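You operate a simulated robot arm through the tools that you are given. There is no shell and no other tool.

You run a simulated two-armed robot. Do the job below in one go: nothing can be reset, and whatever is moved stays where it is left.

TASK
Switch the grey tester off, unscrew both knobs on the housing and lift the black lamp into the lamps tray.
Fine: Power off before the lamp moves. Set down upright: black lamp.
Where things are to end (x, y in the base frame): black lamp within 0.03 m of [0.7, -0.22].

It is judged by the outcome, as a careful person would: the job done as asked, and still so three seconds after it is handed in. It fails if anything else is knocked over, pushed out of place, dropped, spilled or broken.

THE ROBOT
Two 7-joint arms with fingered hands on one trunk that stands fixed in place. Base frame: the origin is at the foot of the trunk, x ahead of it, y to its left, z up. Units: m, rad, N and s.
The left shoulder is at [0.06, 0.138, 0.922], the right one opposite. With the tool pointing down near the work surface each hand reaches from about 0.42 to 0.92 m from the base axis, measured 20 degrees to its own side. Payload 4 kg a hand.
The TCP of each hand is the grasp point between the finger pads, 0.036 m short of the fingertips. In the tool frame z runs along the fingers and y along their closing line. The gripper opens to 0.12 m; its body begins 0.042 m behind the TCP. The gripper is a hand of 5 fingers: y runs from the thumb to the fingers, the wrist lies at [-0.015, -0.109, -0.2] in the tool frame, and closing takes about 1.5 s.
Orientation is that of the tool frame in the base frame, as [roll, pitch, yaw] about the fixed x, y, z axes, in that order (R = Rz(yaw) Ry(pitch) Rx(roll)). With the fingers straight down and the wrist toward the robot, the tool's x, y and z point along [0, 1, 0], [1, 0, 0] and [0, 0, -1] of the base frame.

THE INTERFACE
- The arms move only by the tool servo_tool. It takes "left_increments", "right_increments" or both (then of equal length, played together; a hand with none holds still); each is a list that holds one entry, the list of rows, each a list of 6 numbers: the turn, a rotation vector about the tool's x, y, z in units of 45 degrees (1.0 is 45 degrees), then the shift along the tool's x, y, z in units of 250 mm (1.0 is 250 mm). In form: [[[ax, ay, az, x, y, z], ...]]. A call has 1 to 20 rows; each row is the pose to reach, as a shift and turn from the pose commanded when the call began, along the tool's axes at that moment. "left_fingers" and "right_fingers" are, for a hand that has rows, the gripper command, from -1 (shut) to 1 (fully open), values between in proportion, set as the call begins (left out, the last holds). A call with a number of a shift or a turn outside -1 to 1 is refused whole. Each row takes 0.2 s and may step no farther than 0.05 m and 0.15 rad from the row before; otherwise, or with a gripper value out of range, the whole call is refused. Where a pose cannot be reached the arm comes as near as it can. A force on the tool above 40 N (or 10 N above the force at the start of the call, whichever is more), or a blocked arm, ends the call early, and 0.2 s more pass. Each finger travels about 0.153 m/s and halts on what it meets, pressing with about 31 N; the grip force reading is that of the motor and also rises with nothing between the fingers. The clock runs only during rows and for 0.2 s after the last one: add rows that repeat a pose to give the fingers time. The reply holds the time, the measured pose of the TCP, the force on the tool along the base axes, the opening and the grip force, in the units named above and with some noise, with the torque about the TCP (base axes, N m) and any sound that the robot's microphone picked up.
- Cameras (640 x 400 px; columns grow to the right, rows downward): "scene" is now at [0.0578, 0.0017, 1.5679]; the picture's right is [0.01, -1.00, 0.00], its down [-0.57, -0.01, -0.82] and it looks along [0.82, 0.01, -0.57] (base axes); focal length 334 px, centre (320, 200). "left" rides on the left gripper at [-0.069, -0.079, -0.131] in its tool frame; the picture's right is [-0.78, -0.29, 0.55], its down [0.55, -0.73, 0.40] and it looks along [0.29, 0.61, 0.74] (tool axes); focal length 222 px, centre (320, 200). "right" rides on the right gripper at [0.069, -0.079, -0.131] in its tool frame; the picture's right is [-0.78, 0.29, -0.55], its down [-0.55, -0.73, 0.40] and it looks along [-0.29, 0.61, 0.74] (tool axes); focal length 222 px, centre (320, 200). There is no depth. A picture from a camera that has moved, and an enlarged one, comes with that camera's place and axes in the base frame and with its lens.
- get_image(camera): a new picture of that camera. It takes no simulated time.
- move_column(by): slides the trunk up (or, below 0, down) by that many m; the arms and the scene camera ride with it, the base frame stays. It gives what a move gives, with no picture.
- move_fingers(index, middle, ring, little, thumb_bend, thumb_turn, hand): sets how far each is bent, from 0 (flat) to 1 (curled in); at 0.3 the hand is open as for a grip, at 0.7 the pads meet at the TCP. One left out holds its place. A second passes; each finger stops where it meets its share of the squeeze, and holds until it gets a number again. A gripper value or a shape takes the hand back. It gives what a move gives, with no picture; readings hold the bend of each and the force on index, middle, ring, little, thumb and palm. thumb_turn goes from beside the hand (0) to across from the fingers (1), as for a grip.
- preshape(shape, hand): the hand has 5 fingers and takes this shape, open, in about a second: jaw (thumb against the fingers, like two jaws); tri (thumb and two fingers); tip (a fingertip pinch); poke (one finger out to press); point (the index stretched); flat (the hand flat); cup (the hand cupped); fist (a fist). The gripper value then closes the fingers along that shape, each until it touches; the sizes above hold for jaw. It gives what a move gives, with no picture.
- head_to(pan, tilt): turns the head with the scene camera to pan (to the left, within 1.501 rad either way) and tilt (down, from -0.506 to 1.204), counted from straight ahead of the robot. It gives what a move gives.
- zoom(camera, box): a new picture of the part [left, top, right, bottom] of that camera's present view, enlarged. It takes no simulated time.
- job_done(): hands the job in; it is judged then, once.

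Places have to be worked out from the pictures, the camera data and where the tool is seen. Open the grippers and draw the arms clear of the work before you hand the job in, unless the task says otherwise.

The tools are called after ">>>" by a JSON object that holds its "api" and its "payload". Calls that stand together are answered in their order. servo_tool: Moves the arms, as the interface text tells. Its arguments: {"type":"object","properties":{"left_increments":{"type":"array","items":{"type":"array","items":{"type":"array","items":{"type":"number"}}}},"left_fingers":{"type":"number"},"right_increments":{"type":"array","items":{"type":"array","items":{"type":"array","items":{"type":"number"}}}},"right_fingers":{"type":"number"}},"required":[]} The other tools are called the same way: move_column (by) moves the trunk up or down; preshape (shape, hand) gives the hand a shape; move_fingers (index, middle, ring, little, thumb_bend, thumb_turn, hand) moves the fingers one by one; head_to (pan, tilt) turns the head that bears the scene camera; get_image (camera) takes a picture; zoom (camera, box) takes an enlarged picture of a part of a camera's view; job_done () hands the job in.

At the start:

```text
time_s: 0.0
left_tool_pos: [0.5151, 0.2018, 1.1759]
left_tool_rot: [-3.14, 0.0, 1.569]
left_force: [0.5, 0.6, 0.1]
left_ft_torque: [0.0, -0.02, -0.01]
left_opening: 0.1198
left_gripper_force: 0.0
left_shape: jaw
left_bend: [0.3, 0.3, 0.3, 0.3, 0.3, 0.97]
left_finger forces: [0.0, 0.0, 0.0, 0.1, 0.0, 0.1]
right_tool_pos: [0.532, -0.309, 1.2284]
right_tool_rot: [-3.141, 0.0, 1.571]
right_force: [0.4, -0.4, -0.7]
right_ft_torque: [0.02, -0.01, -0.02]
right_opening: 0.1195
right_gripper_force: 0.1
right_shape: jaw
right_bend: [0.3, 0.3, 0.3, 0.3, 0.3, 0.97]
right_finger forces: [0.1, 0.1, 0.0, 0.0, 0.0, 0.1]
trunk travel left (down, up): [-0.5, 0.09]
head pan, tilt (commanded): [0.014, 0.6]
```

scene: 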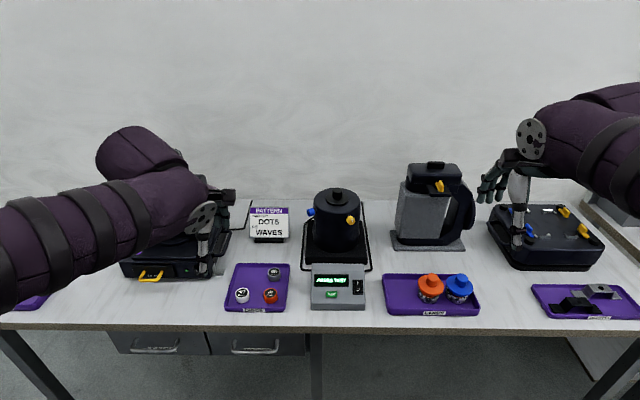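
right: 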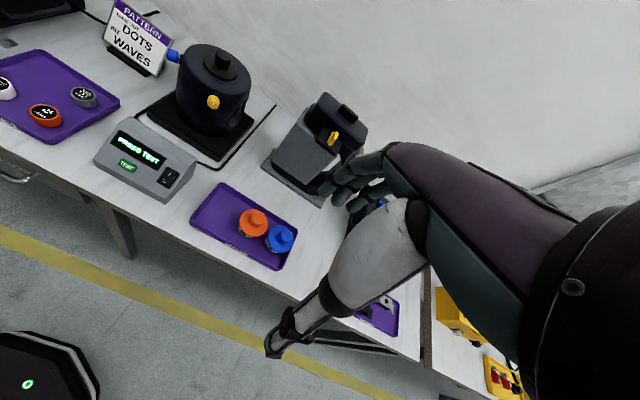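
left: 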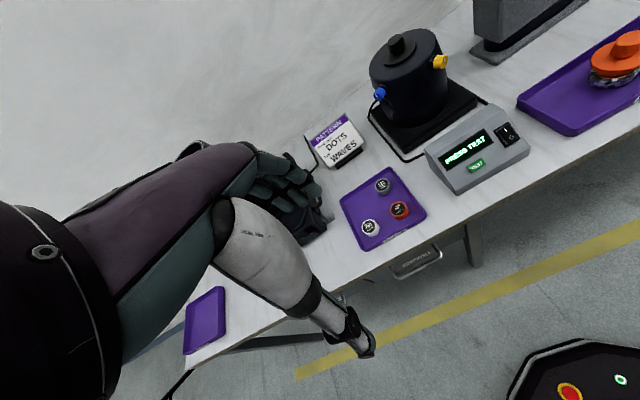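

I see a tester with a housing (black pot) with blue and yellow knobs, and a lamps tray with orange and blue lamps. I'll zoom in to study the details first.

>>> {"api": "zoom", "payload": {"camera": "scene", "box": [220, 170, 400, 320]}}

>>> {"api": "zoom", "payload": {"camera": "scene", "box": [370, 150, 640, 330]}}

>>> {"api": "zoom", "payload": {"camera": "left", "box": [340, 0, 640, 200]}}

>>> {"api": "zoom", "payload": {"camera": "right", "box": [80, 0, 400, 280]}}

```text
2.67 times, centred on (310, 245) of scene
camera zoom: at [0.0578, 0.0017, 1.5679], right [0.01, -1.0, 0.0], down [-0.57, -0.01, -0.82], along [0.82, 0.01, -0.57], focal length 892 px, centre (347, 80)
```

zoom: 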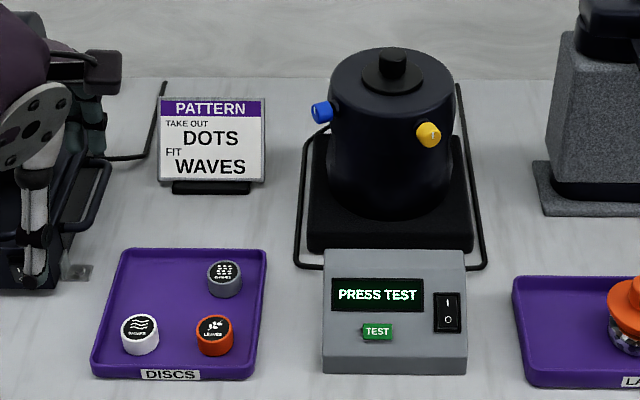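

```text
2.22 times, centred on (505, 240) of scene
camera zoom: at [0.0578, 0.0017, 1.5679], right [0.01, -1.0, 0.0], down [-0.57, -0.01, -0.82], along [0.82, 0.01, -0.57], focal length 743 px, centre (-91, 111)
```

zoom: 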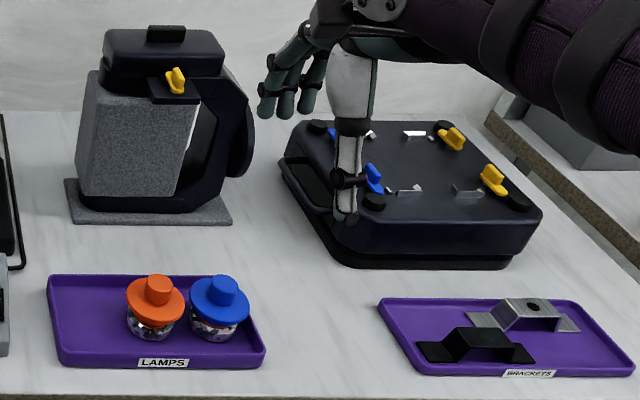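

```text
2.00 times, centred on (490, 100) of left
camera zoom: at [0.4357, 0.1335, 1.3064], right [-0.29, -0.78, -0.55], down [-0.73, 0.55, -0.4], along [0.61, 0.29, -0.74], focal length 444 px, centre (-20, 400)
```

zoom: 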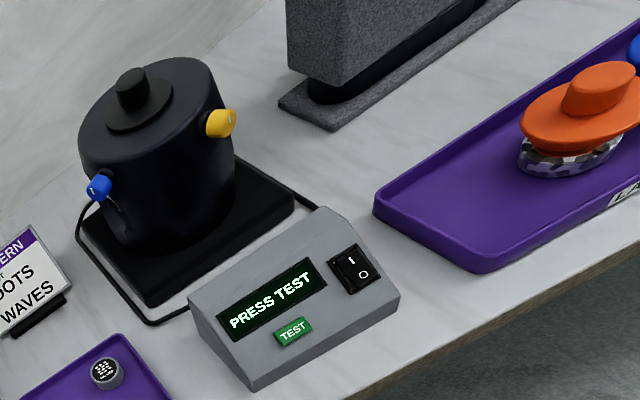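

```text
1.43 times, centred on (240, 140) of right
camera zoom: at [0.452, -0.2401, 1.3599], right [0.29, -0.78, 0.55], down [-0.73, -0.55, -0.4], along [0.61, -0.29, -0.74], focal length 317 px, centre (434, 286)
```

zoom: 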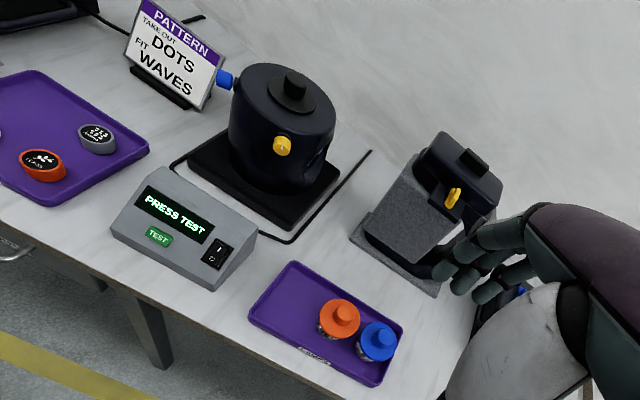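

Zoom appears to re-render sharply, so I'll take tighter views of the housing, its knobs, the lamp stud, the switch and the tray.

>>> {"api": "zoom", "payload": {"camera": "scene", "box": [296, 180, 376, 230]}}

>>> {"api": "zoom", "payload": {"camera": "scene", "box": [300, 255, 380, 315]}}

>>> {"api": "zoom", "payload": {"camera": "scene", "box": [376, 260, 486, 325]}}

>>> {"api": "zoom", "payload": {"camera": "left", "box": [360, 20, 490, 140]}}

>>> {"api": "zoom", "payload": {"camera": "right", "box": [160, 30, 260, 140]}}

```text
8.00 times, centred on (336, 205) of scene
camera zoom: at [0.0578, 0.0017, 1.5679], right [0.01, -1.0, 0.0], down [-0.57, -0.01, -0.82], along [0.82, 0.01, -0.57], focal length 2675 px, centre (192, 160)
```

zoom: 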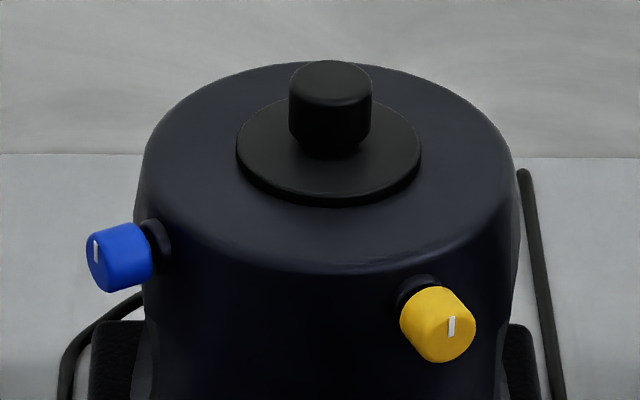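

```text
6.67 times, centred on (340, 285) of scene
camera zoom: at [0.0578, 0.0017, 1.5679], right [0.01, -1.0, 0.0], down [-0.57, -0.01, -0.82], along [0.82, 0.01, -0.57], focal length 2229 px, centre (187, -367)
```

zoom: 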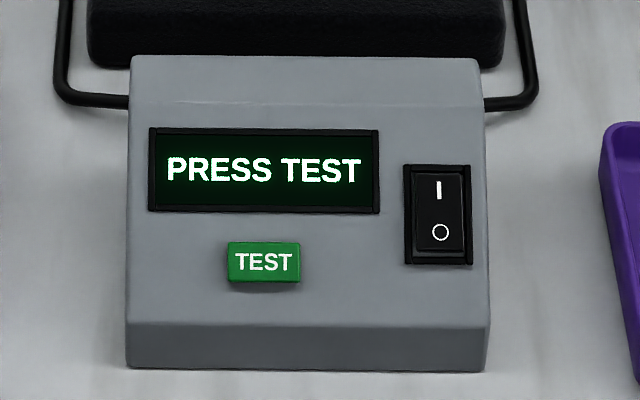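

```text
5.82 times, centred on (431, 292) of scene
camera zoom: at [0.0578, 0.0017, 1.5679], right [0.01, -1.0, 0.0], down [-0.57, -0.01, -0.82], along [0.82, 0.01, -0.57], focal length 1946 px, centre (-326, -338)
```

zoom: 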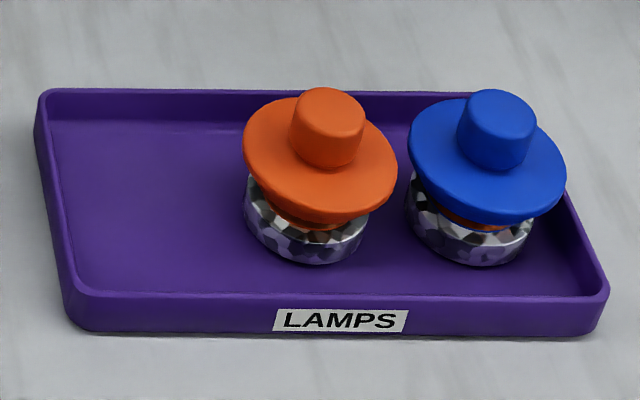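

```text
3.33 times, centred on (425, 80) of left
camera zoom: at [0.4357, 0.1335, 1.3064], right [-0.29, -0.78, -0.55], down [-0.73, 0.55, -0.4], along [0.61, 0.29, -0.74], focal length 740 px, centre (-30, 600)
```

zoom: 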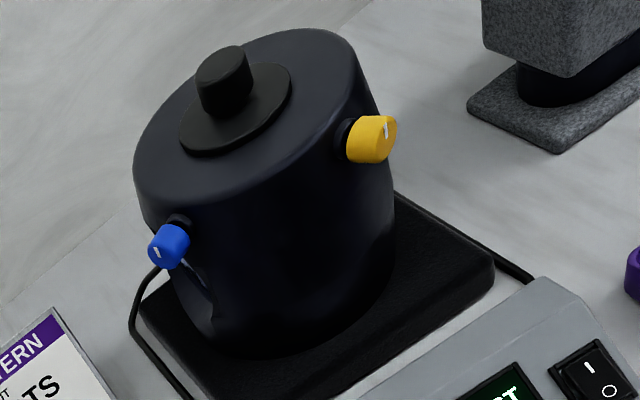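

```text
3.64 times, centred on (210, 85) of right
camera zoom: at [0.452, -0.2401, 1.3599], right [0.29, -0.78, 0.55], down [-0.73, -0.55, -0.4], along [0.61, -0.29, -0.74], focal length 808 px, centre (720, 618)
```

zoom: 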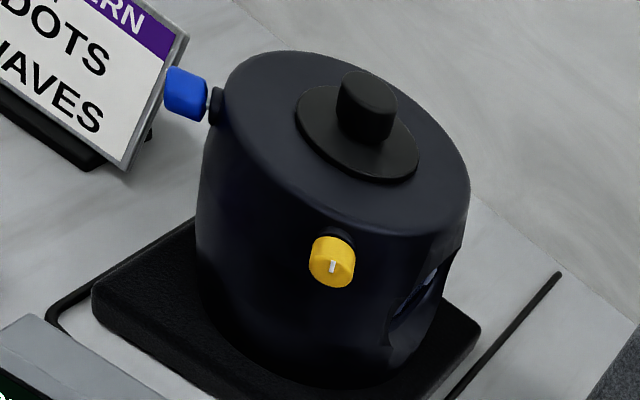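

Triangulating: stud top ≈ [0.924, -0.039, 1.011], yellow knob ≈ [0.840, -0.079, 0.959], blue knob ≈ [0.881, 0.040, 0.959], switch "O" ≈ [0.673, -0.093, 0.851]. I'll shape the right hand to poke and see where its fingertip is.

>>> {"api": "preshape", "payload": {"hand": "right", "shape": "poke"}}

>>> {"api": "get_image", "payload": {"camera": "right"}}

>>> {"api": "zoom", "payload": {"camera": "scene", "box": [440, 80, 640, 260]}}

```text
time_s: 0.9
left_tool_pos: [0.5154, 0.2022, 1.1748]
left_tool_rot: [-3.141, -0.001, 1.571]
left_force: [0.0, -0.1, 0.4]
left_ft_torque: [0.02, 0.02, -0.02]
left_opening: 0.1197
left_gripper_force: 0.1
left_shape: jaw
left_bend: [0.3, 0.3, 0.3, 0.3, 0.3, 0.97]
left_finger forces: [0.0, 0.0, 0.0, 0.0, 0.0, 0.0]
right_tool_pos: [0.5305, -0.3082, 1.2281]
right_tool_rot: [-3.141, 0.0, 1.571]
right_force: [1.1, 0.4, -0.1]
right_ft_torque: [-0.01, 0.0, 0.01]
right_opening: 0.0
right_gripper_force: 0.0
right_shape: poke
right_bend: [0.7, 0.7, 0.99, 0.99, 1.0, 1.0]
right_finger forces: [0.0, 0.0, 0.0, 0.0, 0.1, 0.1]
trunk travel left (down, up): [-0.5, 0.09]
head pan, tilt (commanded): [0.014, 0.6]
```

```text
taken
camera right: at [0.452, -0.2401, 1.3599], right [0.29, -0.78, 0.55], down [-0.73, -0.55, -0.4], along [0.61, -0.29, -0.74], focal length 222 px, centre (320, 200)
```

right: 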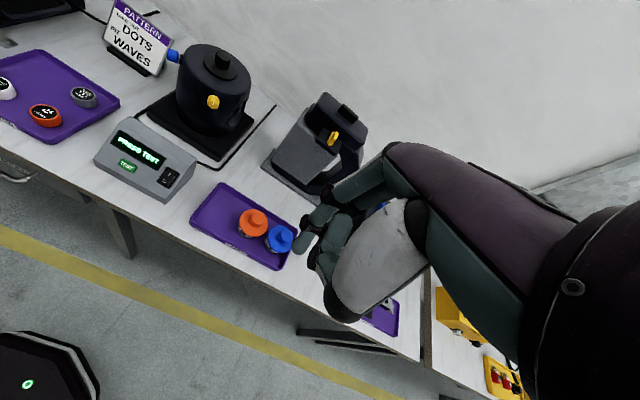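

```text
2.22 times, centred on (540, 170) of scene
camera zoom: at [0.0578, 0.0017, 1.5679], right [0.01, -1.0, 0.0], down [-0.57, -0.01, -0.82], along [0.82, 0.01, -0.57], focal length 743 px, centre (-169, 267)
```

zoom: 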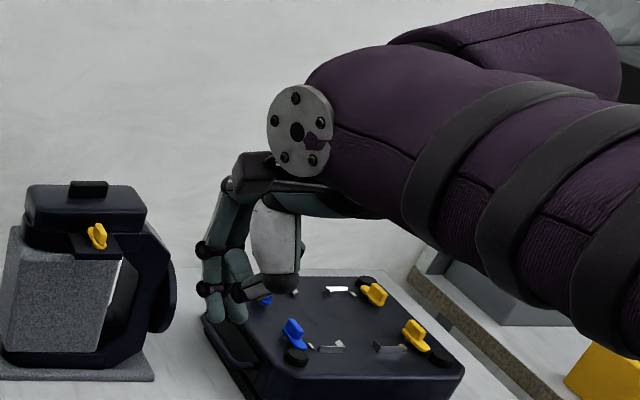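

The poke shape puts index and middle forward with the rest curled. I'll zoom on the hand to find the fingertip relative to the TCP.

>>> {"api": "zoom", "payload": {"camera": "scene", "box": [485, 130, 565, 190]}}

>>> {"api": "zoom", "payload": {"camera": "right", "box": [280, 140, 440, 330]}}

```text
6.67 times, centred on (525, 160) of scene
camera zoom: at [0.0578, 0.0017, 1.5679], right [0.01, -1.0, 0.0], down [-0.57, -0.01, -0.82], along [0.82, 0.01, -0.57], focal length 2229 px, centre (-1047, 467)
```

zoom: 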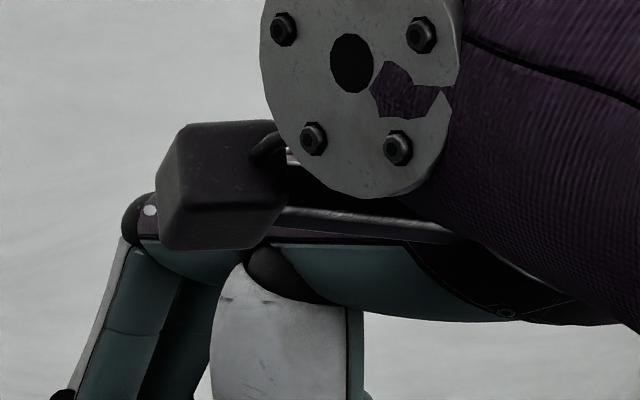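

```text
2.11 times, centred on (360, 235) of right
camera zoom: at [0.452, -0.2401, 1.3599], right [0.29, -0.78, 0.55], down [-0.73, -0.55, -0.4], along [0.61, -0.29, -0.74], focal length 468 px, centre (236, 126)
```

zoom: 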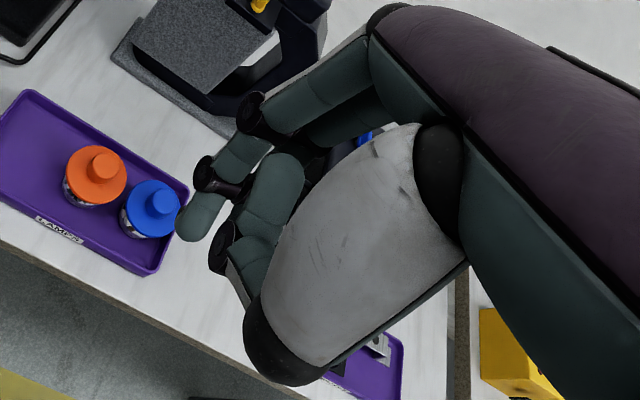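

In poke, index and middle share the same bend. I'll curl the middle finger so that only the index tip (about TCP + 0.036 m along z) sticks out.

>>> {"api": "move_fingers", "payload": {"hand": "right", "middle": 1.0}}

>>> {"api": "zoom", "payload": {"camera": "right", "box": [280, 140, 440, 330]}}

>>> {"api": "zoom", "payload": {"camera": "scene", "box": [480, 130, 580, 230]}}

```text
time_s: 1.9
left_tool_pos: [0.5155, 0.2026, 1.1755]
left_tool_rot: [-3.141, 0.0, 1.571]
left_force: [-0.4, 0.5, -0.3]
left_ft_torque: [0.03, -0.02, 0.01]
left_opening: 0.1196
left_gripper_force: 0.0
left_shape: jaw
left_bend: [0.3, 0.3, 0.3, 0.3, 0.3, 0.97]
left_finger forces: [0.0, 0.0, 0.1, 0.0, 0.1, 0.1]
right_tool_pos: [0.5302, -0.3094, 1.2288]
right_tool_rot: [3.141, 0.0, 1.57]
right_force: [-0.1, 0.2, 0.5]
right_ft_torque: [0.02, -0.02, 0.0]
right_opening: 0.0369
right_gripper_force: 0.1
right_shape: fingers
right_bend: [0.7, 1.0, 0.99, 0.99, 1.0, 1.0]
right_finger forces: [0.1, 0.1, 0.0, 0.0, 0.0, 0.0]
trunk travel left (down, up): [-0.5, 0.09]
head pan, tilt (commanded): [0.014, 0.6]
```

```text
2.11 times, centred on (360, 235) of right
camera zoom: at [0.452, -0.2401, 1.3599], right [0.29, -0.78, 0.55], down [-0.73, -0.55, -0.4], along [0.61, -0.29, -0.74], focal length 468 px, centre (236, 126)
```

zoom: 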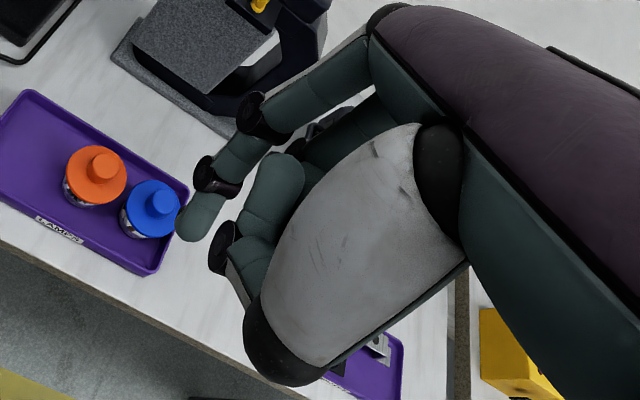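

```text
4.00 times, centred on (530, 180) of scene
camera zoom: at [0.0578, 0.0017, 1.5679], right [0.01, -1.0, 0.0], down [-0.57, -0.01, -0.82], along [0.82, 0.01, -0.57], focal length 1338 px, centre (-520, 280)
```

zoom: 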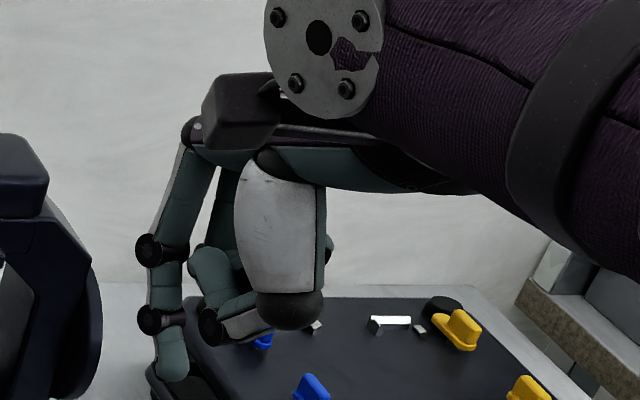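

The index tip lies about 0.04 m directly below the TCP. I'll move the right hand above the switch's "O" half, staying high.

>>> {"api": "servo_tool", "payload": {"right_increments": [[[0, 0, 0, 0.0864, 0.0572, 0.0912], [0, 0, 0, 0.1728, 0.1144, 0.1824], [0, 0, 0, 0.2592, 0.1716, 0.2736], [0, 0, 0, 0.3456, 0.2288, 0.3648], [0, 0, 0, 0.432, 0.286, 0.456], [0, 0, 0, 0.5184, 0.3432, 0.5472], [0, 0, 0, 0.6048, 0.4004, 0.6384], [0, 0, 0, 0.6912, 0.4576, 0.7296], [0, 0, 0, 0.7776, 0.5148, 0.8208], [0, 0, 0, 0.864, 0.572, 0.912], [0, 0, 0, 0.864, 0.572, 0.912]]]}}

>>> {"api": "get_image", "payload": {"camera": "scene"}}

>>> {"api": "get_image", "payload": {"camera": "right"}}

>>> {"api": "zoom", "payload": {"camera": "scene", "box": [300, 215, 400, 315]}}

>>> {"api": "zoom", "payload": {"camera": "left", "box": [400, 80, 560, 200]}}

```text
time_s: 4.3
left_tool_pos: [0.5147, 0.2017, 1.1764]
left_tool_rot: [-3.141, 0.001, 1.572]
left_force: [0.6, 0.2, 0.3]
left_ft_torque: [-0.03, 0.0, 0.01]
left_opening: 0.1196
left_gripper_force: 0.0
left_shape: jaw
left_bend: [0.3, 0.3, 0.3, 0.3, 0.3, 0.97]
left_finger forces: [0.1, 0.1, 0.0, 0.0, 0.0, 0.1]
right_tool_pos: [0.6755, -0.0916, 1.0013]
right_tool_rot: [-3.14, 0.0, 1.571]
right_force: [-0.3, 0.7, -0.1]
right_ft_torque: [0.04, -0.03, -0.01]
right_opening: 0.0368
right_gripper_force: 0.1
right_shape: fingers
right_bend: [0.7, 1.0, 0.99, 0.99, 1.0, 1.0]
right_finger forces: [0.1, 0.0, 0.0, 0.0, 0.0, 0.0]
trunk travel left (down, up): [-0.5, 0.09]
head pan, tilt (commanded): [0.014, 0.6]
```

```text
taken
camera scene: at [0.0575, 0.0014, 1.5679], right [0.01, -1.0, 0.0], down [-0.57, -0.01, -0.82], along [0.82, 0.01, -0.57], focal length 334 px, centre (320, 200)
```

scene: 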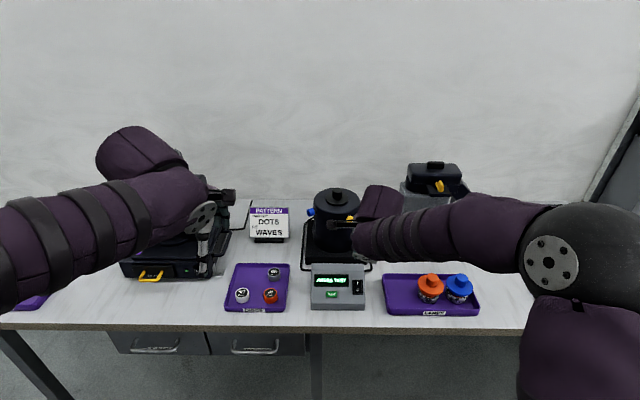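

```text
taken
camera right: at [0.5966, -0.0219, 1.1328], right [0.29, -0.79, 0.55], down [-0.73, -0.55, -0.4], along [0.61, -0.29, -0.74], focal length 222 px, centre (320, 200)
```

right: 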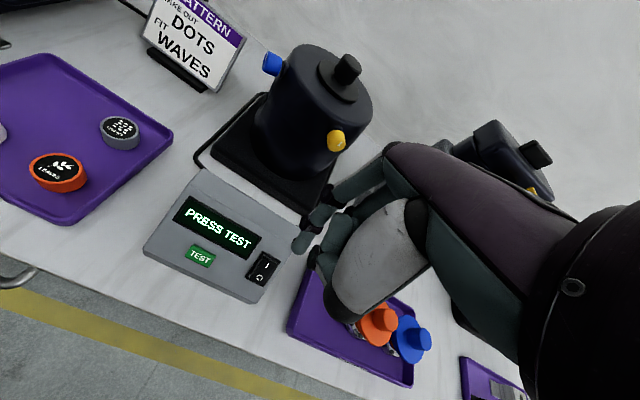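

```text
4.00 times, centred on (350, 265) of scene
camera zoom: at [0.0575, 0.0014, 1.5679], right [0.01, -1.0, 0.0], down [-0.57, -0.01, -0.82], along [0.82, 0.01, -0.57], focal length 1338 px, centre (200, -60)
```

zoom: 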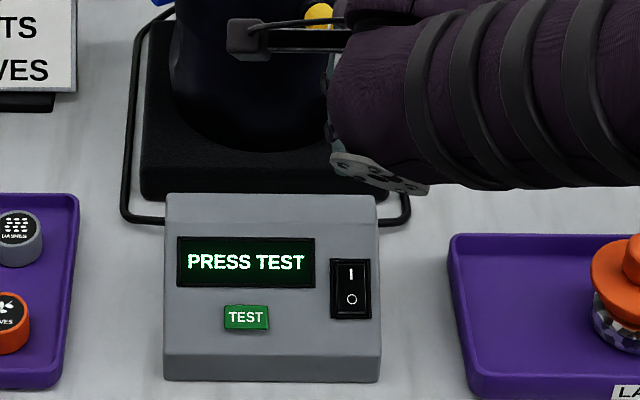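

```text
3.33 times, centred on (480, 140) of left
camera zoom: at [0.4354, 0.1332, 1.3065], right [-0.29, -0.78, -0.55], down [-0.73, 0.55, -0.4], along [0.61, 0.29, -0.74], focal length 740 px, centre (-213, 400)
```

zoom: 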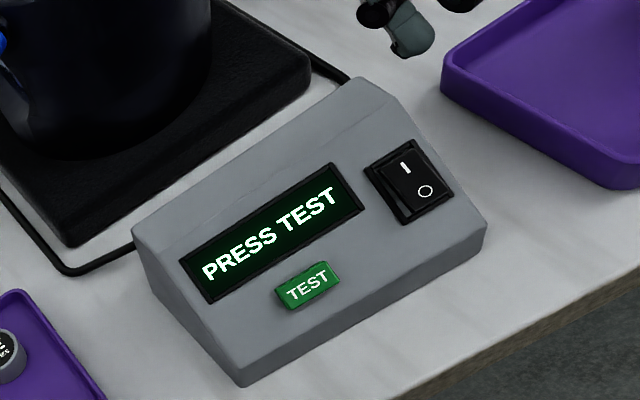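

The switch "O" triangulates to about [0.6735, -0.0936, 0.849]. I'll zoom on the fingertip from the left and right hand cameras to fix its offset before descending.

>>> {"api": "zoom", "payload": {"camera": "left", "box": [470, 50, 530, 100]}}

>>> {"api": "zoom", "payload": {"camera": "right", "box": [240, 180, 360, 300]}}

```text
8.00 times, centred on (500, 75) of left
camera zoom: at [0.4354, 0.1332, 1.3065], right [-0.29, -0.78, -0.55], down [-0.73, 0.55, -0.4], along [0.61, 0.29, -0.74], focal length 1777 px, centre (-1120, 1200)
```

zoom: 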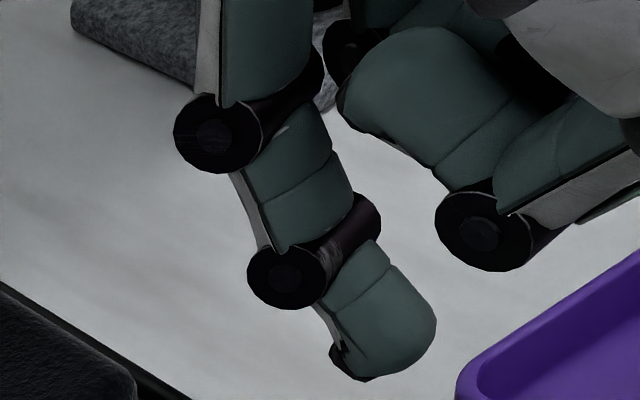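

```text
3.33 times, centred on (300, 240) of right
camera zoom: at [0.5966, -0.0219, 1.1328], right [0.29, -0.79, 0.55], down [-0.73, -0.55, -0.4], along [0.61, -0.29, -0.74], focal length 740 px, centre (387, 67)
```

zoom: 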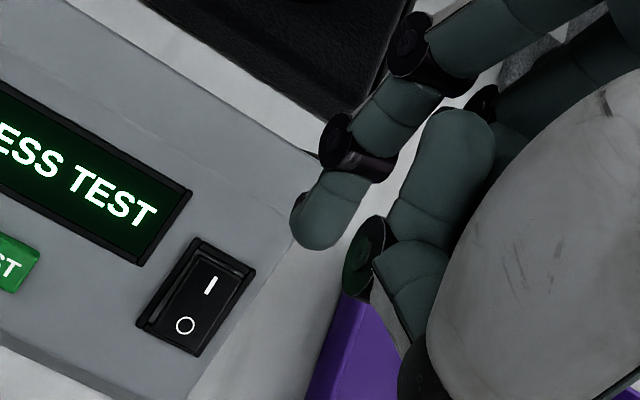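

The tip looks to be about 0.045–0.055 m below the TCP and ~0.008 m ahead of it. I'll shift back slightly and descend to about 2 cm above the switch, then check again.

>>> {"api": "servo_tool", "payload": {"right_increments": [[[0, 0, 0, -0.002, -0.018, 0.1], [0, 0, 0, -0.004, -0.036, 0.2], [0, 0, 0, -0.004, -0.036, 0.3], [0, 0, 0, -0.004, -0.036, 0.3]]]}}

>>> {"api": "zoom", "payload": {"camera": "left", "box": [450, 70, 550, 150]}}

>>> {"api": "zoom", "payload": {"camera": "right", "box": [220, 160, 360, 300]}}

>>> {"api": "zoom", "payload": {"camera": "scene", "box": [300, 215, 400, 315]}}

```text
time_s: 5.3
left_tool_pos: [0.5154, 0.2032, 1.1754]
left_tool_rot: [3.142, 0.001, 1.57]
left_force: [0.0, -0.8, -0.4]
left_ft_torque: [0.01, -0.03, 0.0]
left_opening: 0.1195
left_gripper_force: 0.0
left_shape: jaw
left_bend: [0.3, 0.3, 0.3, 0.3, 0.3, 0.97]
left_finger forces: [0.0, 0.0, 0.0, 0.0, 0.0, 0.0]
right_tool_pos: [0.6642, -0.0949, 0.9264]
right_tool_rot: [-3.141, 0.001, 1.572]
right_force: [1.2, 0.8, 0.1]
right_ft_torque: [-0.01, -0.04, 0.0]
right_opening: 0.0368
right_gripper_force: 0.1
right_shape: fingers
right_bend: [0.7, 1.0, 0.99, 0.99, 1.0, 1.0]
right_finger forces: [0.0, 0.0, 0.1, 0.0, 0.0, 0.0]
trunk travel left (down, up): [-0.5, 0.09]
head pan, tilt (commanded): [0.014, 0.6]
```

```text
5.00 times, centred on (500, 110) of left
camera zoom: at [0.4354, 0.1341, 1.3064], right [-0.29, -0.79, -0.55], down [-0.73, 0.55, -0.4], along [0.61, 0.29, -0.74], focal length 1111 px, centre (-580, 650)
```

zoom: 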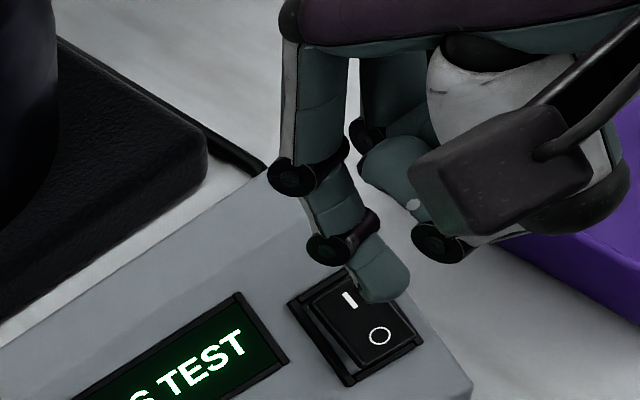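

```text
2.86 times, centred on (290, 230) of right
camera zoom: at [0.586, -0.0253, 1.0578], right [0.29, -0.78, 0.55], down [-0.73, -0.55, -0.4], along [0.61, -0.29, -0.74], focal length 635 px, centre (406, 114)
```

zoom: 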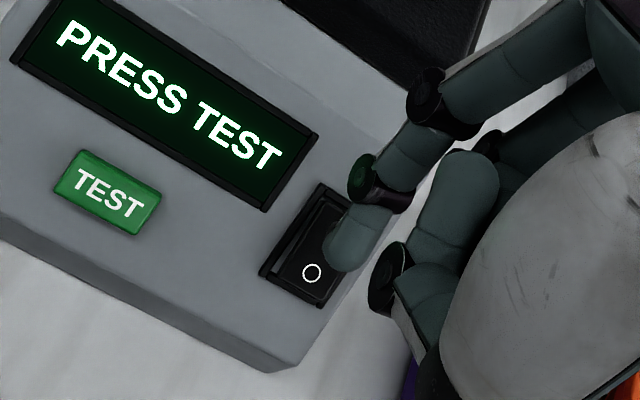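

```text
4.00 times, centred on (350, 265) of scene
camera zoom: at [0.0574, 0.0024, 1.5679], right [0.01, -1.0, 0.0], down [-0.57, -0.01, -0.82], along [0.82, 0.01, -0.57], focal length 1338 px, centre (200, -60)
```

zoom: 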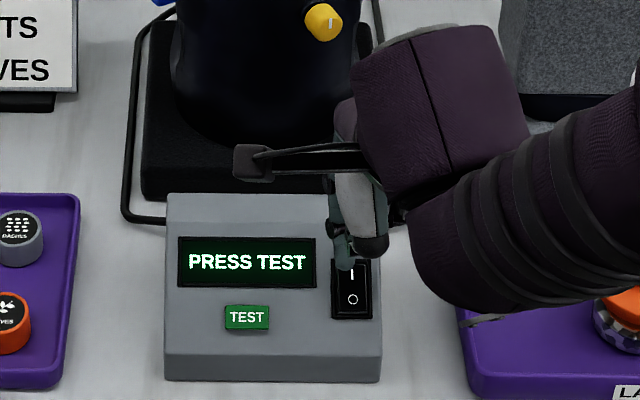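

The tip is at about [0.664, -0.085, 0.891], so its offset from the TCP is roughly [0, +0.009, -0.036]. I'll shift 6 mm forward and 8 mm right and come down 3 cm, then check.

>>> {"api": "servo_tool", "payload": {"right_increments": [[[0, 0, 0, -0.032, 0.024, 0.0], [0, 0, 0, -0.032, 0.024, 0.06], [0, 0, 0, -0.032, 0.024, 0.12], [0, 0, 0, -0.032, 0.024, 0.12]]]}}

>>> {"api": "zoom", "payload": {"camera": "left", "box": [450, 70, 550, 150]}}

>>> {"api": "zoom", "payload": {"camera": "scene", "box": [320, 245, 390, 315]}}

>>> {"api": "zoom", "payload": {"camera": "right", "box": [220, 160, 360, 300]}}

```text
time_s: 6.3
left_tool_pos: [0.5152, 0.2036, 1.1751]
left_tool_rot: [3.14, 0.001, 1.57]
left_force: [0.0, -0.5, -0.5]
left_ft_torque: [0.0, -0.04, 0.03]
left_opening: 0.1198
left_gripper_force: 0.1
left_shape: jaw
left_bend: [0.3, 0.3, 0.3, 0.3, 0.3, 0.97]
left_finger forces: [0.1, 0.0, 0.0, 0.0, 0.0, 0.0]
right_tool_pos: [0.6712, -0.1002, 0.8954]
right_tool_rot: [3.141, 0.0, 1.572]
right_force: [0.0, 1.0, 0.7]
right_ft_torque: [0.0, 0.01, 0.0]
right_opening: 0.0366
right_gripper_force: 0.0
right_shape: fingers
right_bend: [0.7, 1.0, 0.99, 0.99, 1.0, 1.0]
right_finger forces: [0.1, 0.1, 0.0, 0.0, 0.0, 0.0]
trunk travel left (down, up): [-0.5, 0.09]
head pan, tilt (commanded): [0.014, 0.6]
```

```text
5.00 times, centred on (500, 110) of left
camera zoom: at [0.4356, 0.1337, 1.3064], right [-0.29, -0.78, -0.55], down [-0.73, 0.55, -0.4], along [0.61, 0.29, -0.74], focal length 1111 px, centre (-580, 650)
```

zoom: 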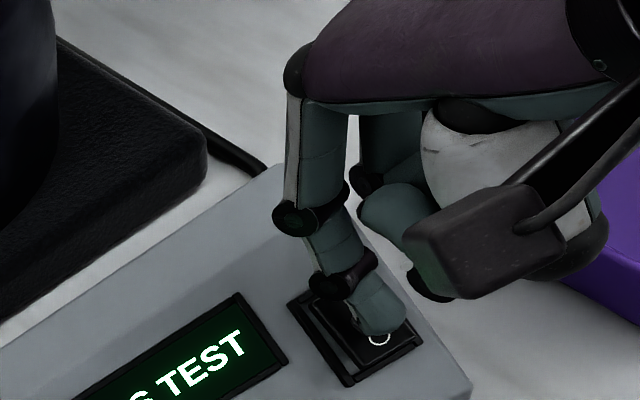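

```text
5.71 times, centred on (355, 280) of scene
camera zoom: at [0.0577, 0.0019, 1.5679], right [0.01, -1.0, 0.0], down [-0.57, -0.01, -0.82], along [0.82, 0.01, -0.57], focal length 1911 px, centre (120, -257)
```

zoom: 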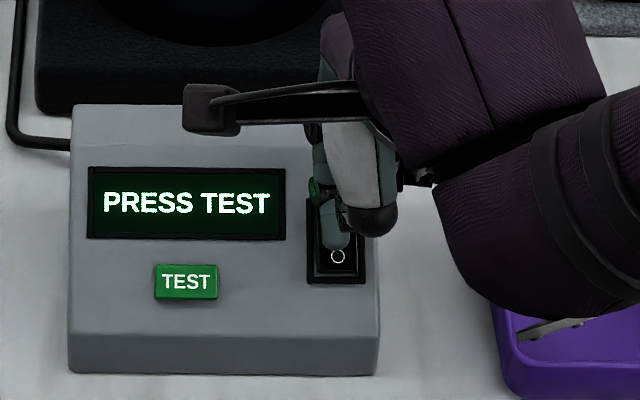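

```text
2.86 times, centred on (290, 230) of right
camera zoom: at [0.5916, -0.0319, 1.0273], right [0.29, -0.78, 0.55], down [-0.73, -0.55, -0.4], along [0.61, -0.29, -0.74], focal length 635 px, centre (406, 114)
```

zoom: 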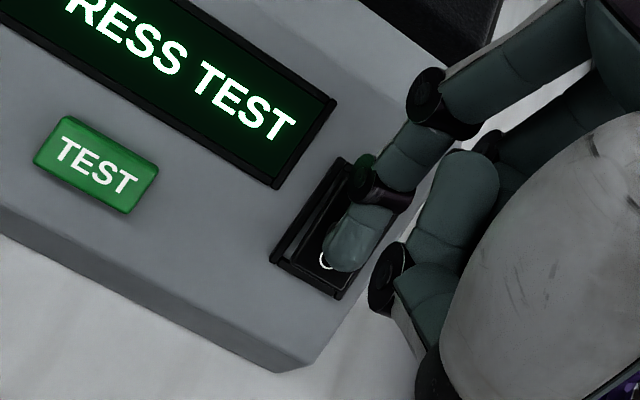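

The fingertip is about 1 cm above the "O". I'll press straight down in small steps.

>>> {"api": "servo_tool", "payload": {"right_increments": [[[0, 0, 0, 0, 0, 0.016], [0, 0, 0, 0, 0, 0.032], [0, 0, 0, 0, 0, 0.044], [0, 0, 0, 0, 0, 0.056], [0, 0, 0, 0, 0, 0.064], [0, 0, 0, 0, 0, 0.064]]]}}

>>> {"api": "zoom", "payload": {"camera": "scene", "box": [320, 245, 390, 315]}}

>>> {"api": "zoom", "payload": {"camera": "left", "box": [450, 70, 550, 150]}}

```text
time_s: 7.7
left_tool_pos: [0.515, 0.2023, 1.1765]
left_tool_rot: [3.141, 0.001, 1.572]
left_force: [0.1, -0.3, -0.3]
left_ft_torque: [-0.01, -0.01, -0.01]
left_opening: 0.1196
left_gripper_force: 0.0
left_shape: jaw
left_bend: [0.3, 0.3, 0.3, 0.3, 0.3, 0.97]
left_finger forces: [0.1, 0.1, 0.0, 0.0, 0.0, 0.0]
right_tool_pos: [0.6704, -0.1027, 0.8798]
right_tool_rot: [-3.141, -0.001, 1.571]
right_force: [-3.2, 0.7, 1.9]
right_ft_torque: [0.04, 0.02, 0.01]
right_opening: 0.0351
right_gripper_force: 2.0
right_shape: fingers
right_bend: [0.7, 1.0, 0.99, 0.99, 1.0, 1.0]
right_finger forces: [3.9, 0.0, 0.1, 0.0, 0.0, 0.0]
trunk travel left (down, up): [-0.5, 0.09]
head pan, tilt (commanded): [0.014, 0.6]
```

```text
5.71 times, centred on (355, 280) of scene
camera zoom: at [0.0572, 0.0019, 1.5679], right [0.01, -1.0, 0.0], down [-0.57, -0.01, -0.82], along [0.82, 0.01, -0.57], focal length 1911 px, centre (120, -257)
```

zoom: 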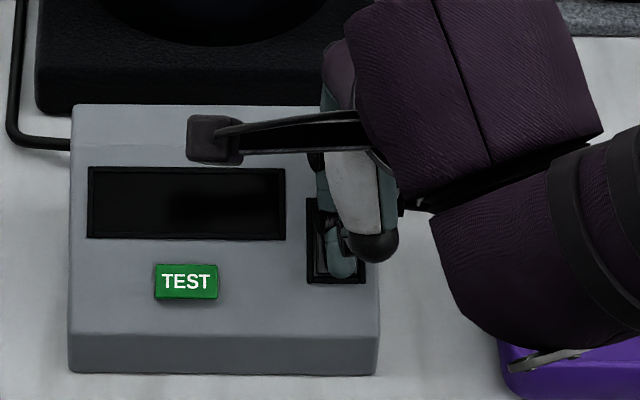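

```text
5.00 times, centred on (500, 110) of left
camera zoom: at [0.4352, 0.1336, 1.3065], right [-0.29, -0.78, -0.55], down [-0.73, 0.55, -0.4], along [0.61, 0.29, -0.74], focal length 1111 px, centre (-580, 650)
```

zoom: 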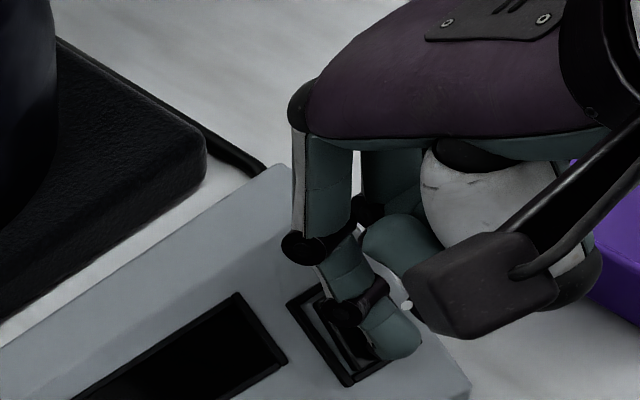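

The display has gone dark, so the power is off. I'll lift the right hand straight up and confirm.

>>> {"api": "servo_tool", "payload": {"right_increments": [[[0, 0, 0, 0, 0, -0.1], [0, 0, 0, 0, 0, -0.25], [0, 0, 0, 0, 0, -0.4], [0, 0, 0, 0, 0, -0.55], [0, 0, 0, 0, -0.1, -0.7], [0, 0, 0, 0, -0.2, -0.8], [0, 0, 0, -0.1, -0.3, -0.9], [0, 0, 0, -0.2, -0.4, -0.9], [0, 0, 0, -0.3, -0.4, -0.9], [0, 0, 0, -0.4, -0.4, -0.9], [0, 0, 0, -0.4, -0.4, -0.9]]]}}

>>> {"api": "get_image", "payload": {"camera": "scene"}}

>>> {"api": "zoom", "payload": {"camera": "scene", "box": [296, 180, 376, 310]}}

```text
time_s: 10.1
left_tool_pos: [0.515, 0.2024, 1.1754]
left_tool_rot: [3.142, 0.0, 1.572]
left_force: [-0.4, 0.8, 0.6]
left_ft_torque: [0.01, -0.03, -0.01]
left_opening: 0.1197
left_gripper_force: 0.1
left_shape: jaw
left_bend: [0.3, 0.3, 0.3, 0.3, 0.3, 0.97]
left_finger forces: [0.0, 0.0, 0.0, 0.0, 0.0, 0.0]
right_tool_pos: [0.5708, -0.2006, 1.1058]
right_tool_rot: [-3.141, 0.001, 1.571]
right_force: [0.6, 0.1, 0.9]
right_ft_torque: [0.0, 0.02, 0.0]
right_opening: 0.0365
right_gripper_force: 0.1
right_shape: fingers
right_bend: [0.7, 1.0, 0.99, 0.99, 1.0, 1.0]
right_finger forces: [0.0, 0.0, 0.0, 0.0, 0.0, 0.0]
trunk travel left (down, up): [-0.5, 0.09]
head pan, tilt (commanded): [0.014, 0.6]
```

```text
taken
camera scene: at [0.0579, 0.002, 1.5679], right [0.01, -1.0, 0.0], down [-0.57, -0.01, -0.82], along [0.82, 0.01, -0.57], focal length 334 px, centre (320, 200)
```

scene: 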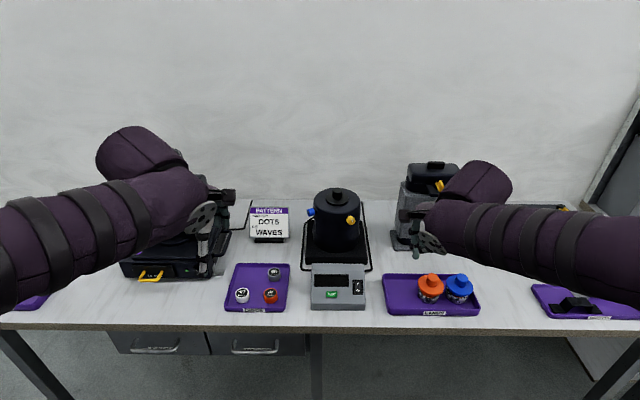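

```text
3.08 times, centred on (336, 245) of scene
camera zoom: at [0.0579, 0.002, 1.5679], right [0.01, -1.0, 0.0], down [-0.57, -0.01, -0.82], along [0.82, 0.01, -0.57], focal length 1029 px, centre (271, 62)
```

zoom: 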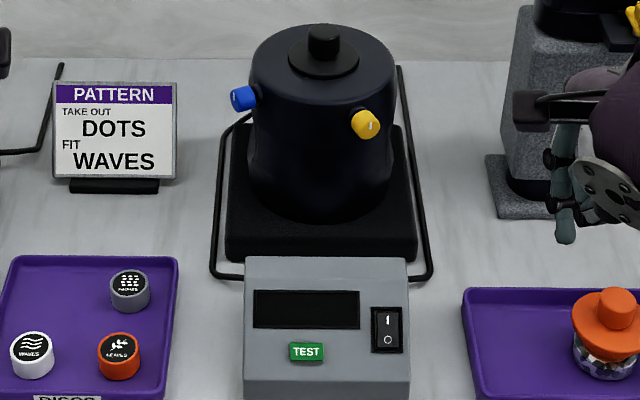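

Power stays off. Next is the yellow knob: I'll give the right hand the "tri" shape (thumb + two fingers) and start turning it so the fingers point along the knob's axis (forward-left, horizontal), in free space first.

>>> {"api": "preshape", "payload": {"hand": "right", "shape": "tri"}}

>>> {"api": "servo_tool", "payload": {"right_increments": [[[-0.12, -0.0765, -0.12, 0, 0, 0], [-0.24, -0.153, -0.24, 0, 0, 0], [-0.36, -0.2295, -0.36, 0, 0, 0], [-0.48, -0.306, -0.48, 0, 0, 0], [-0.6, -0.3825, -0.6, 0, 0, 0], [-0.72, -0.459, -0.72, 0, 0, 0], [-0.84, -0.5355, -0.84, 0, 0, 0], [-0.96, -0.612, -0.96, 0, 0, 0], [-0.978, -0.612, -0.978, 0, 0, 0], [-0.978, -0.612, -0.978, 0, 0, 0]]]}}

>>> {"api": "get_image", "payload": {"camera": "scene"}}

```text
time_s: 11.0
left_tool_pos: [0.5147, 0.2026, 1.1755]
left_tool_rot: [3.141, 0.001, 1.571]
left_force: [0.0, -0.1, -0.1]
left_ft_torque: [-0.01, 0.0, 0.01]
left_opening: 0.1197
left_gripper_force: 0.1
left_shape: jaw
left_bend: [0.3, 0.3, 0.3, 0.3, 0.3, 0.97]
left_finger forces: [0.0, 0.0, 0.0, 0.0, 0.0, 0.1]
right_tool_pos: [0.5712, -0.201, 1.1047]
right_tool_rot: [-3.141, -0.001, 1.572]
right_force: [-0.3, 0.0, 0.3]
right_ft_torque: [-0.01, 0.01, 0.0]
right_opening: 0.1201
right_gripper_force: 0.1
right_shape: tri
right_bend: [0.3, 0.3, 0.99, 0.99, 0.3, 0.97]
right_finger forces: [0.0, 0.1, 0.0, 0.0, 0.0, 0.0]
trunk travel left (down, up): [-0.5, 0.09]
head pan, tilt (commanded): [0.014, 0.6]
```

```text
time_s: 13.2
left_tool_pos: [0.516, 0.2029, 1.1758]
left_tool_rot: [-3.141, -0.001, 1.57]
left_force: [-0.4, -0.2, -0.2]
left_ft_torque: [0.02, -0.01, -0.01]
left_opening: 0.1197
left_gripper_force: 0.2
left_shape: jaw
left_bend: [0.3, 0.3, 0.3, 0.3, 0.3, 0.97]
left_finger forces: [0.1, 0.0, 0.0, 0.0, 0.0, 0.0]
right_tool_pos: [0.5707, -0.2008, 1.104]
right_tool_rot: [2.541, 0.691, 2.174]
right_force: [0.3, 0.3, 0.2]
right_ft_torque: [-0.01, -0.02, 0.0]
right_opening: 0.1197
right_gripper_force: 0.0
right_shape: tri
right_bend: [0.3, 0.3, 0.99, 0.99, 0.3, 0.97]
right_finger forces: [0.1, 0.0, 0.1, 0.0, 0.1, 0.1]
right hand out of reach, approached as far as the arm can: row 5
trunk travel left (down, up): [-0.5, 0.09]
head pan, tilt (commanded): [0.014, 0.6]
```

```text
taken
camera scene: at [0.0577, 0.0017, 1.5679], right [0.01, -1.0, 0.0], down [-0.57, -0.01, -0.82], along [0.82, 0.01, -0.57], focal length 334 px, centre (320, 200)
```

scene: 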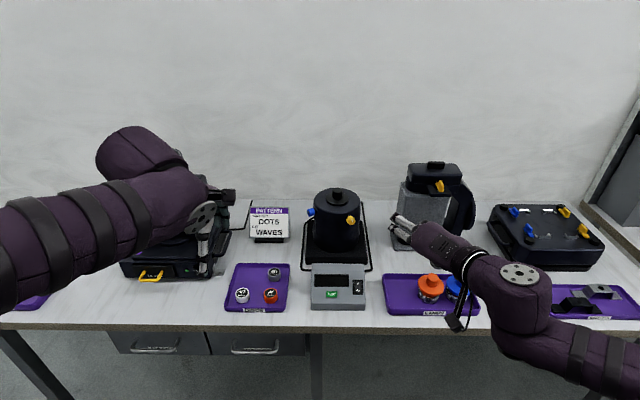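

That half of the turn was reached exactly. I'll do the second half, staying at the same place.

>>> {"api": "servo_tool", "payload": {"right_increments": [[[-0.12, -0.0765, -0.12, 0, 0, 0], [-0.24, -0.153, -0.24, 0, 0, 0], [-0.36, -0.2295, -0.36, 0, 0, 0], [-0.48, -0.306, -0.48, 0, 0, 0], [-0.6, -0.3825, -0.6, 0, 0, 0], [-0.72, -0.459, -0.72, 0, 0, 0], [-0.84, -0.5355, -0.84, 0, 0, 0], [-0.96, -0.612, -0.96, 0, 0, 0], [-0.978, -0.612, -0.978, 0, 0, 0], [-0.978, -0.612, -0.978, 0, 0, 0]]]}}

>>> {"api": "get_image", "payload": {"camera": "scene"}}

>>> {"api": "get_image", "payload": {"camera": "right"}}

```text
time_s: 15.4
left_tool_pos: [0.5155, 0.2023, 1.1765]
left_tool_rot: [-3.14, 0.002, 1.571]
left_force: [-0.4, -0.4, -0.6]
left_ft_torque: [0.02, -0.01, -0.01]
left_opening: 0.1197
left_gripper_force: 0.1
left_shape: jaw
left_bend: [0.3, 0.3, 0.3, 0.3, 0.3, 0.97]
left_finger forces: [0.0, 0.0, 0.0, 0.0, 0.0, 0.0]
right_tool_pos: [0.5706, -0.2018, 1.105]
right_tool_rot: [-0.589, 1.569, -0.134]
right_force: [-0.5, 0.1, 1.0]
right_ft_torque: [-0.04, 0.01, 0.03]
right_opening: 0.1199
right_gripper_force: 0.0
right_shape: tri
right_bend: [0.3, 0.3, 0.99, 0.99, 0.3, 0.97]
right_finger forces: [0.0, 0.1, 0.1, 0.0, 0.1, 0.0]
trunk travel left (down, up): [-0.5, 0.09]
head pan, tilt (commanded): [0.014, 0.6]
```

```text
taken
camera scene: at [0.0578, 0.0016, 1.5679], right [0.01, -1.0, 0.0], down [-0.57, -0.01, -0.82], along [0.82, 0.01, -0.57], focal length 334 px, centre (320, 200)
```

scene: 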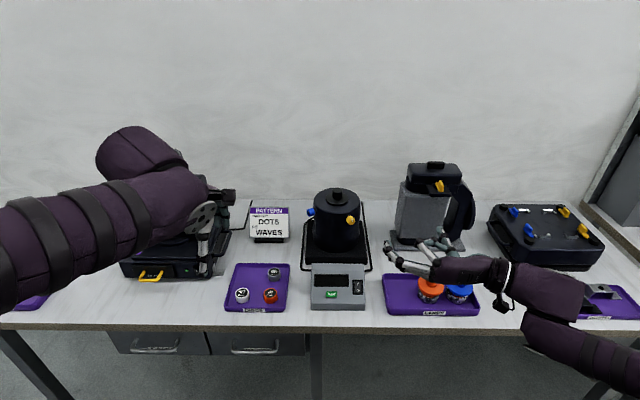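

```text
taken
camera right: at [0.4887, -0.3312, 1.0355], right [-0.62, 0.02, 0.78], down [0.68, -0.48, 0.55], along [0.39, 0.87, 0.29], focal length 222 px, centre (320, 200)
```

right: 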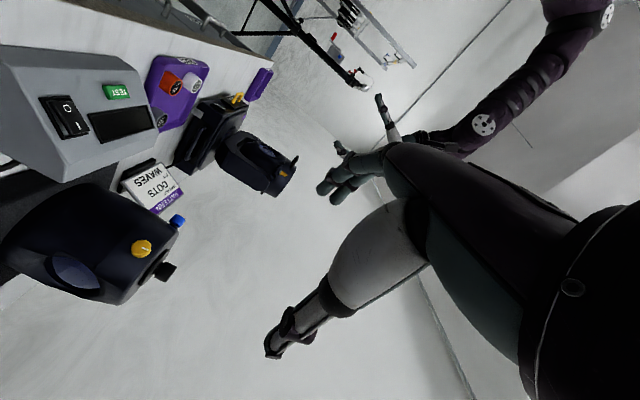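

The orientation is right (fingers pointing along the knob axis, wrist to the right). I'll advance toward a pre-grasp point at a safe height and test how far the wrist can roll counter-clockwise.

>>> {"api": "servo_tool", "payload": {"right_increments": [[[0, 0, 0, 0.05, -0.005, 0.115], [0, 0, 0, 0.1, -0.01, 0.23], [0, 0, 0, 0.15, -0.015, 0.345], [0, 0, 0, 0.2, -0.02, 0.46], [0, 0, 0, 0.25, -0.026, 0.575], [0, 0, 0, 0.3, -0.032, 0.685], [0, 0, -0.17, 0.3, -0.032, 0.685], [0, 0, -0.34, 0.3, -0.032, 0.685], [0, 0, -0.51, 0.3, -0.032, 0.685], [0, 0, -0.68, 0.3, -0.032, 0.685], [0, 0, -0.85, 0.3, -0.032, 0.685], [0, 0, -1, 0.3, -0.032, 0.685], [0, 0, -1, 0.3, -0.032, 0.685]]]}}

>>> {"api": "get_image", "payload": {"camera": "scene"}}

```text
time_s: 18.2
left_tool_pos: [0.5151, 0.2025, 1.1755]
left_tool_rot: [3.14, -0.001, 1.571]
left_force: [-0.7, 0.3, 0.2]
left_ft_torque: [-0.01, -0.02, 0.01]
left_opening: 0.1198
left_gripper_force: 0.1
left_shape: jaw
left_bend: [0.3, 0.3, 0.3, 0.3, 0.3, 0.97]
left_finger forces: [0.1, 0.1, 0.1, 0.0, 0.0, 0.0]
right_tool_pos: [0.7269, -0.1348, 1.0313]
right_tool_rot: [-1.568, 0.782, -1.117]
right_force: [0.3, 0.0, 0.1]
right_ft_torque: [0.03, 0.01, 0.02]
right_opening: 0.1198
right_gripper_force: 0.1
right_shape: tri
right_bend: [0.3, 0.3, 0.99, 0.99, 0.3, 0.97]
right_finger forces: [0.1, 0.1, 0.0, 0.1, 0.0, 0.0]
trunk travel left (down, up): [-0.5, 0.09]
head pan, tilt (commanded): [0.014, 0.6]
```

```text
taken
camera scene: at [0.058, 0.0016, 1.5679], right [0.01, -1.0, 0.0], down [-0.57, -0.01, -0.82], along [0.82, 0.01, -0.57], focal length 334 px, centre (320, 200)
```

scene: 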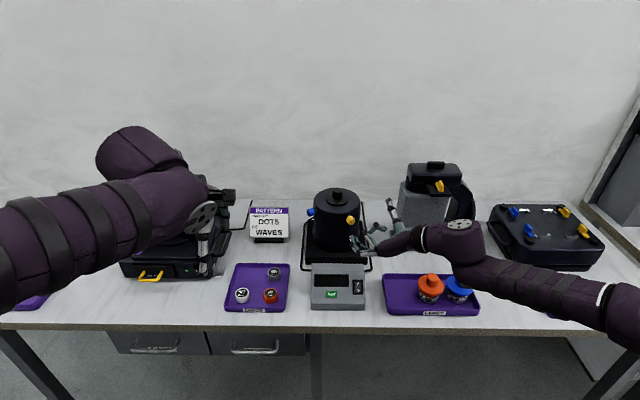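

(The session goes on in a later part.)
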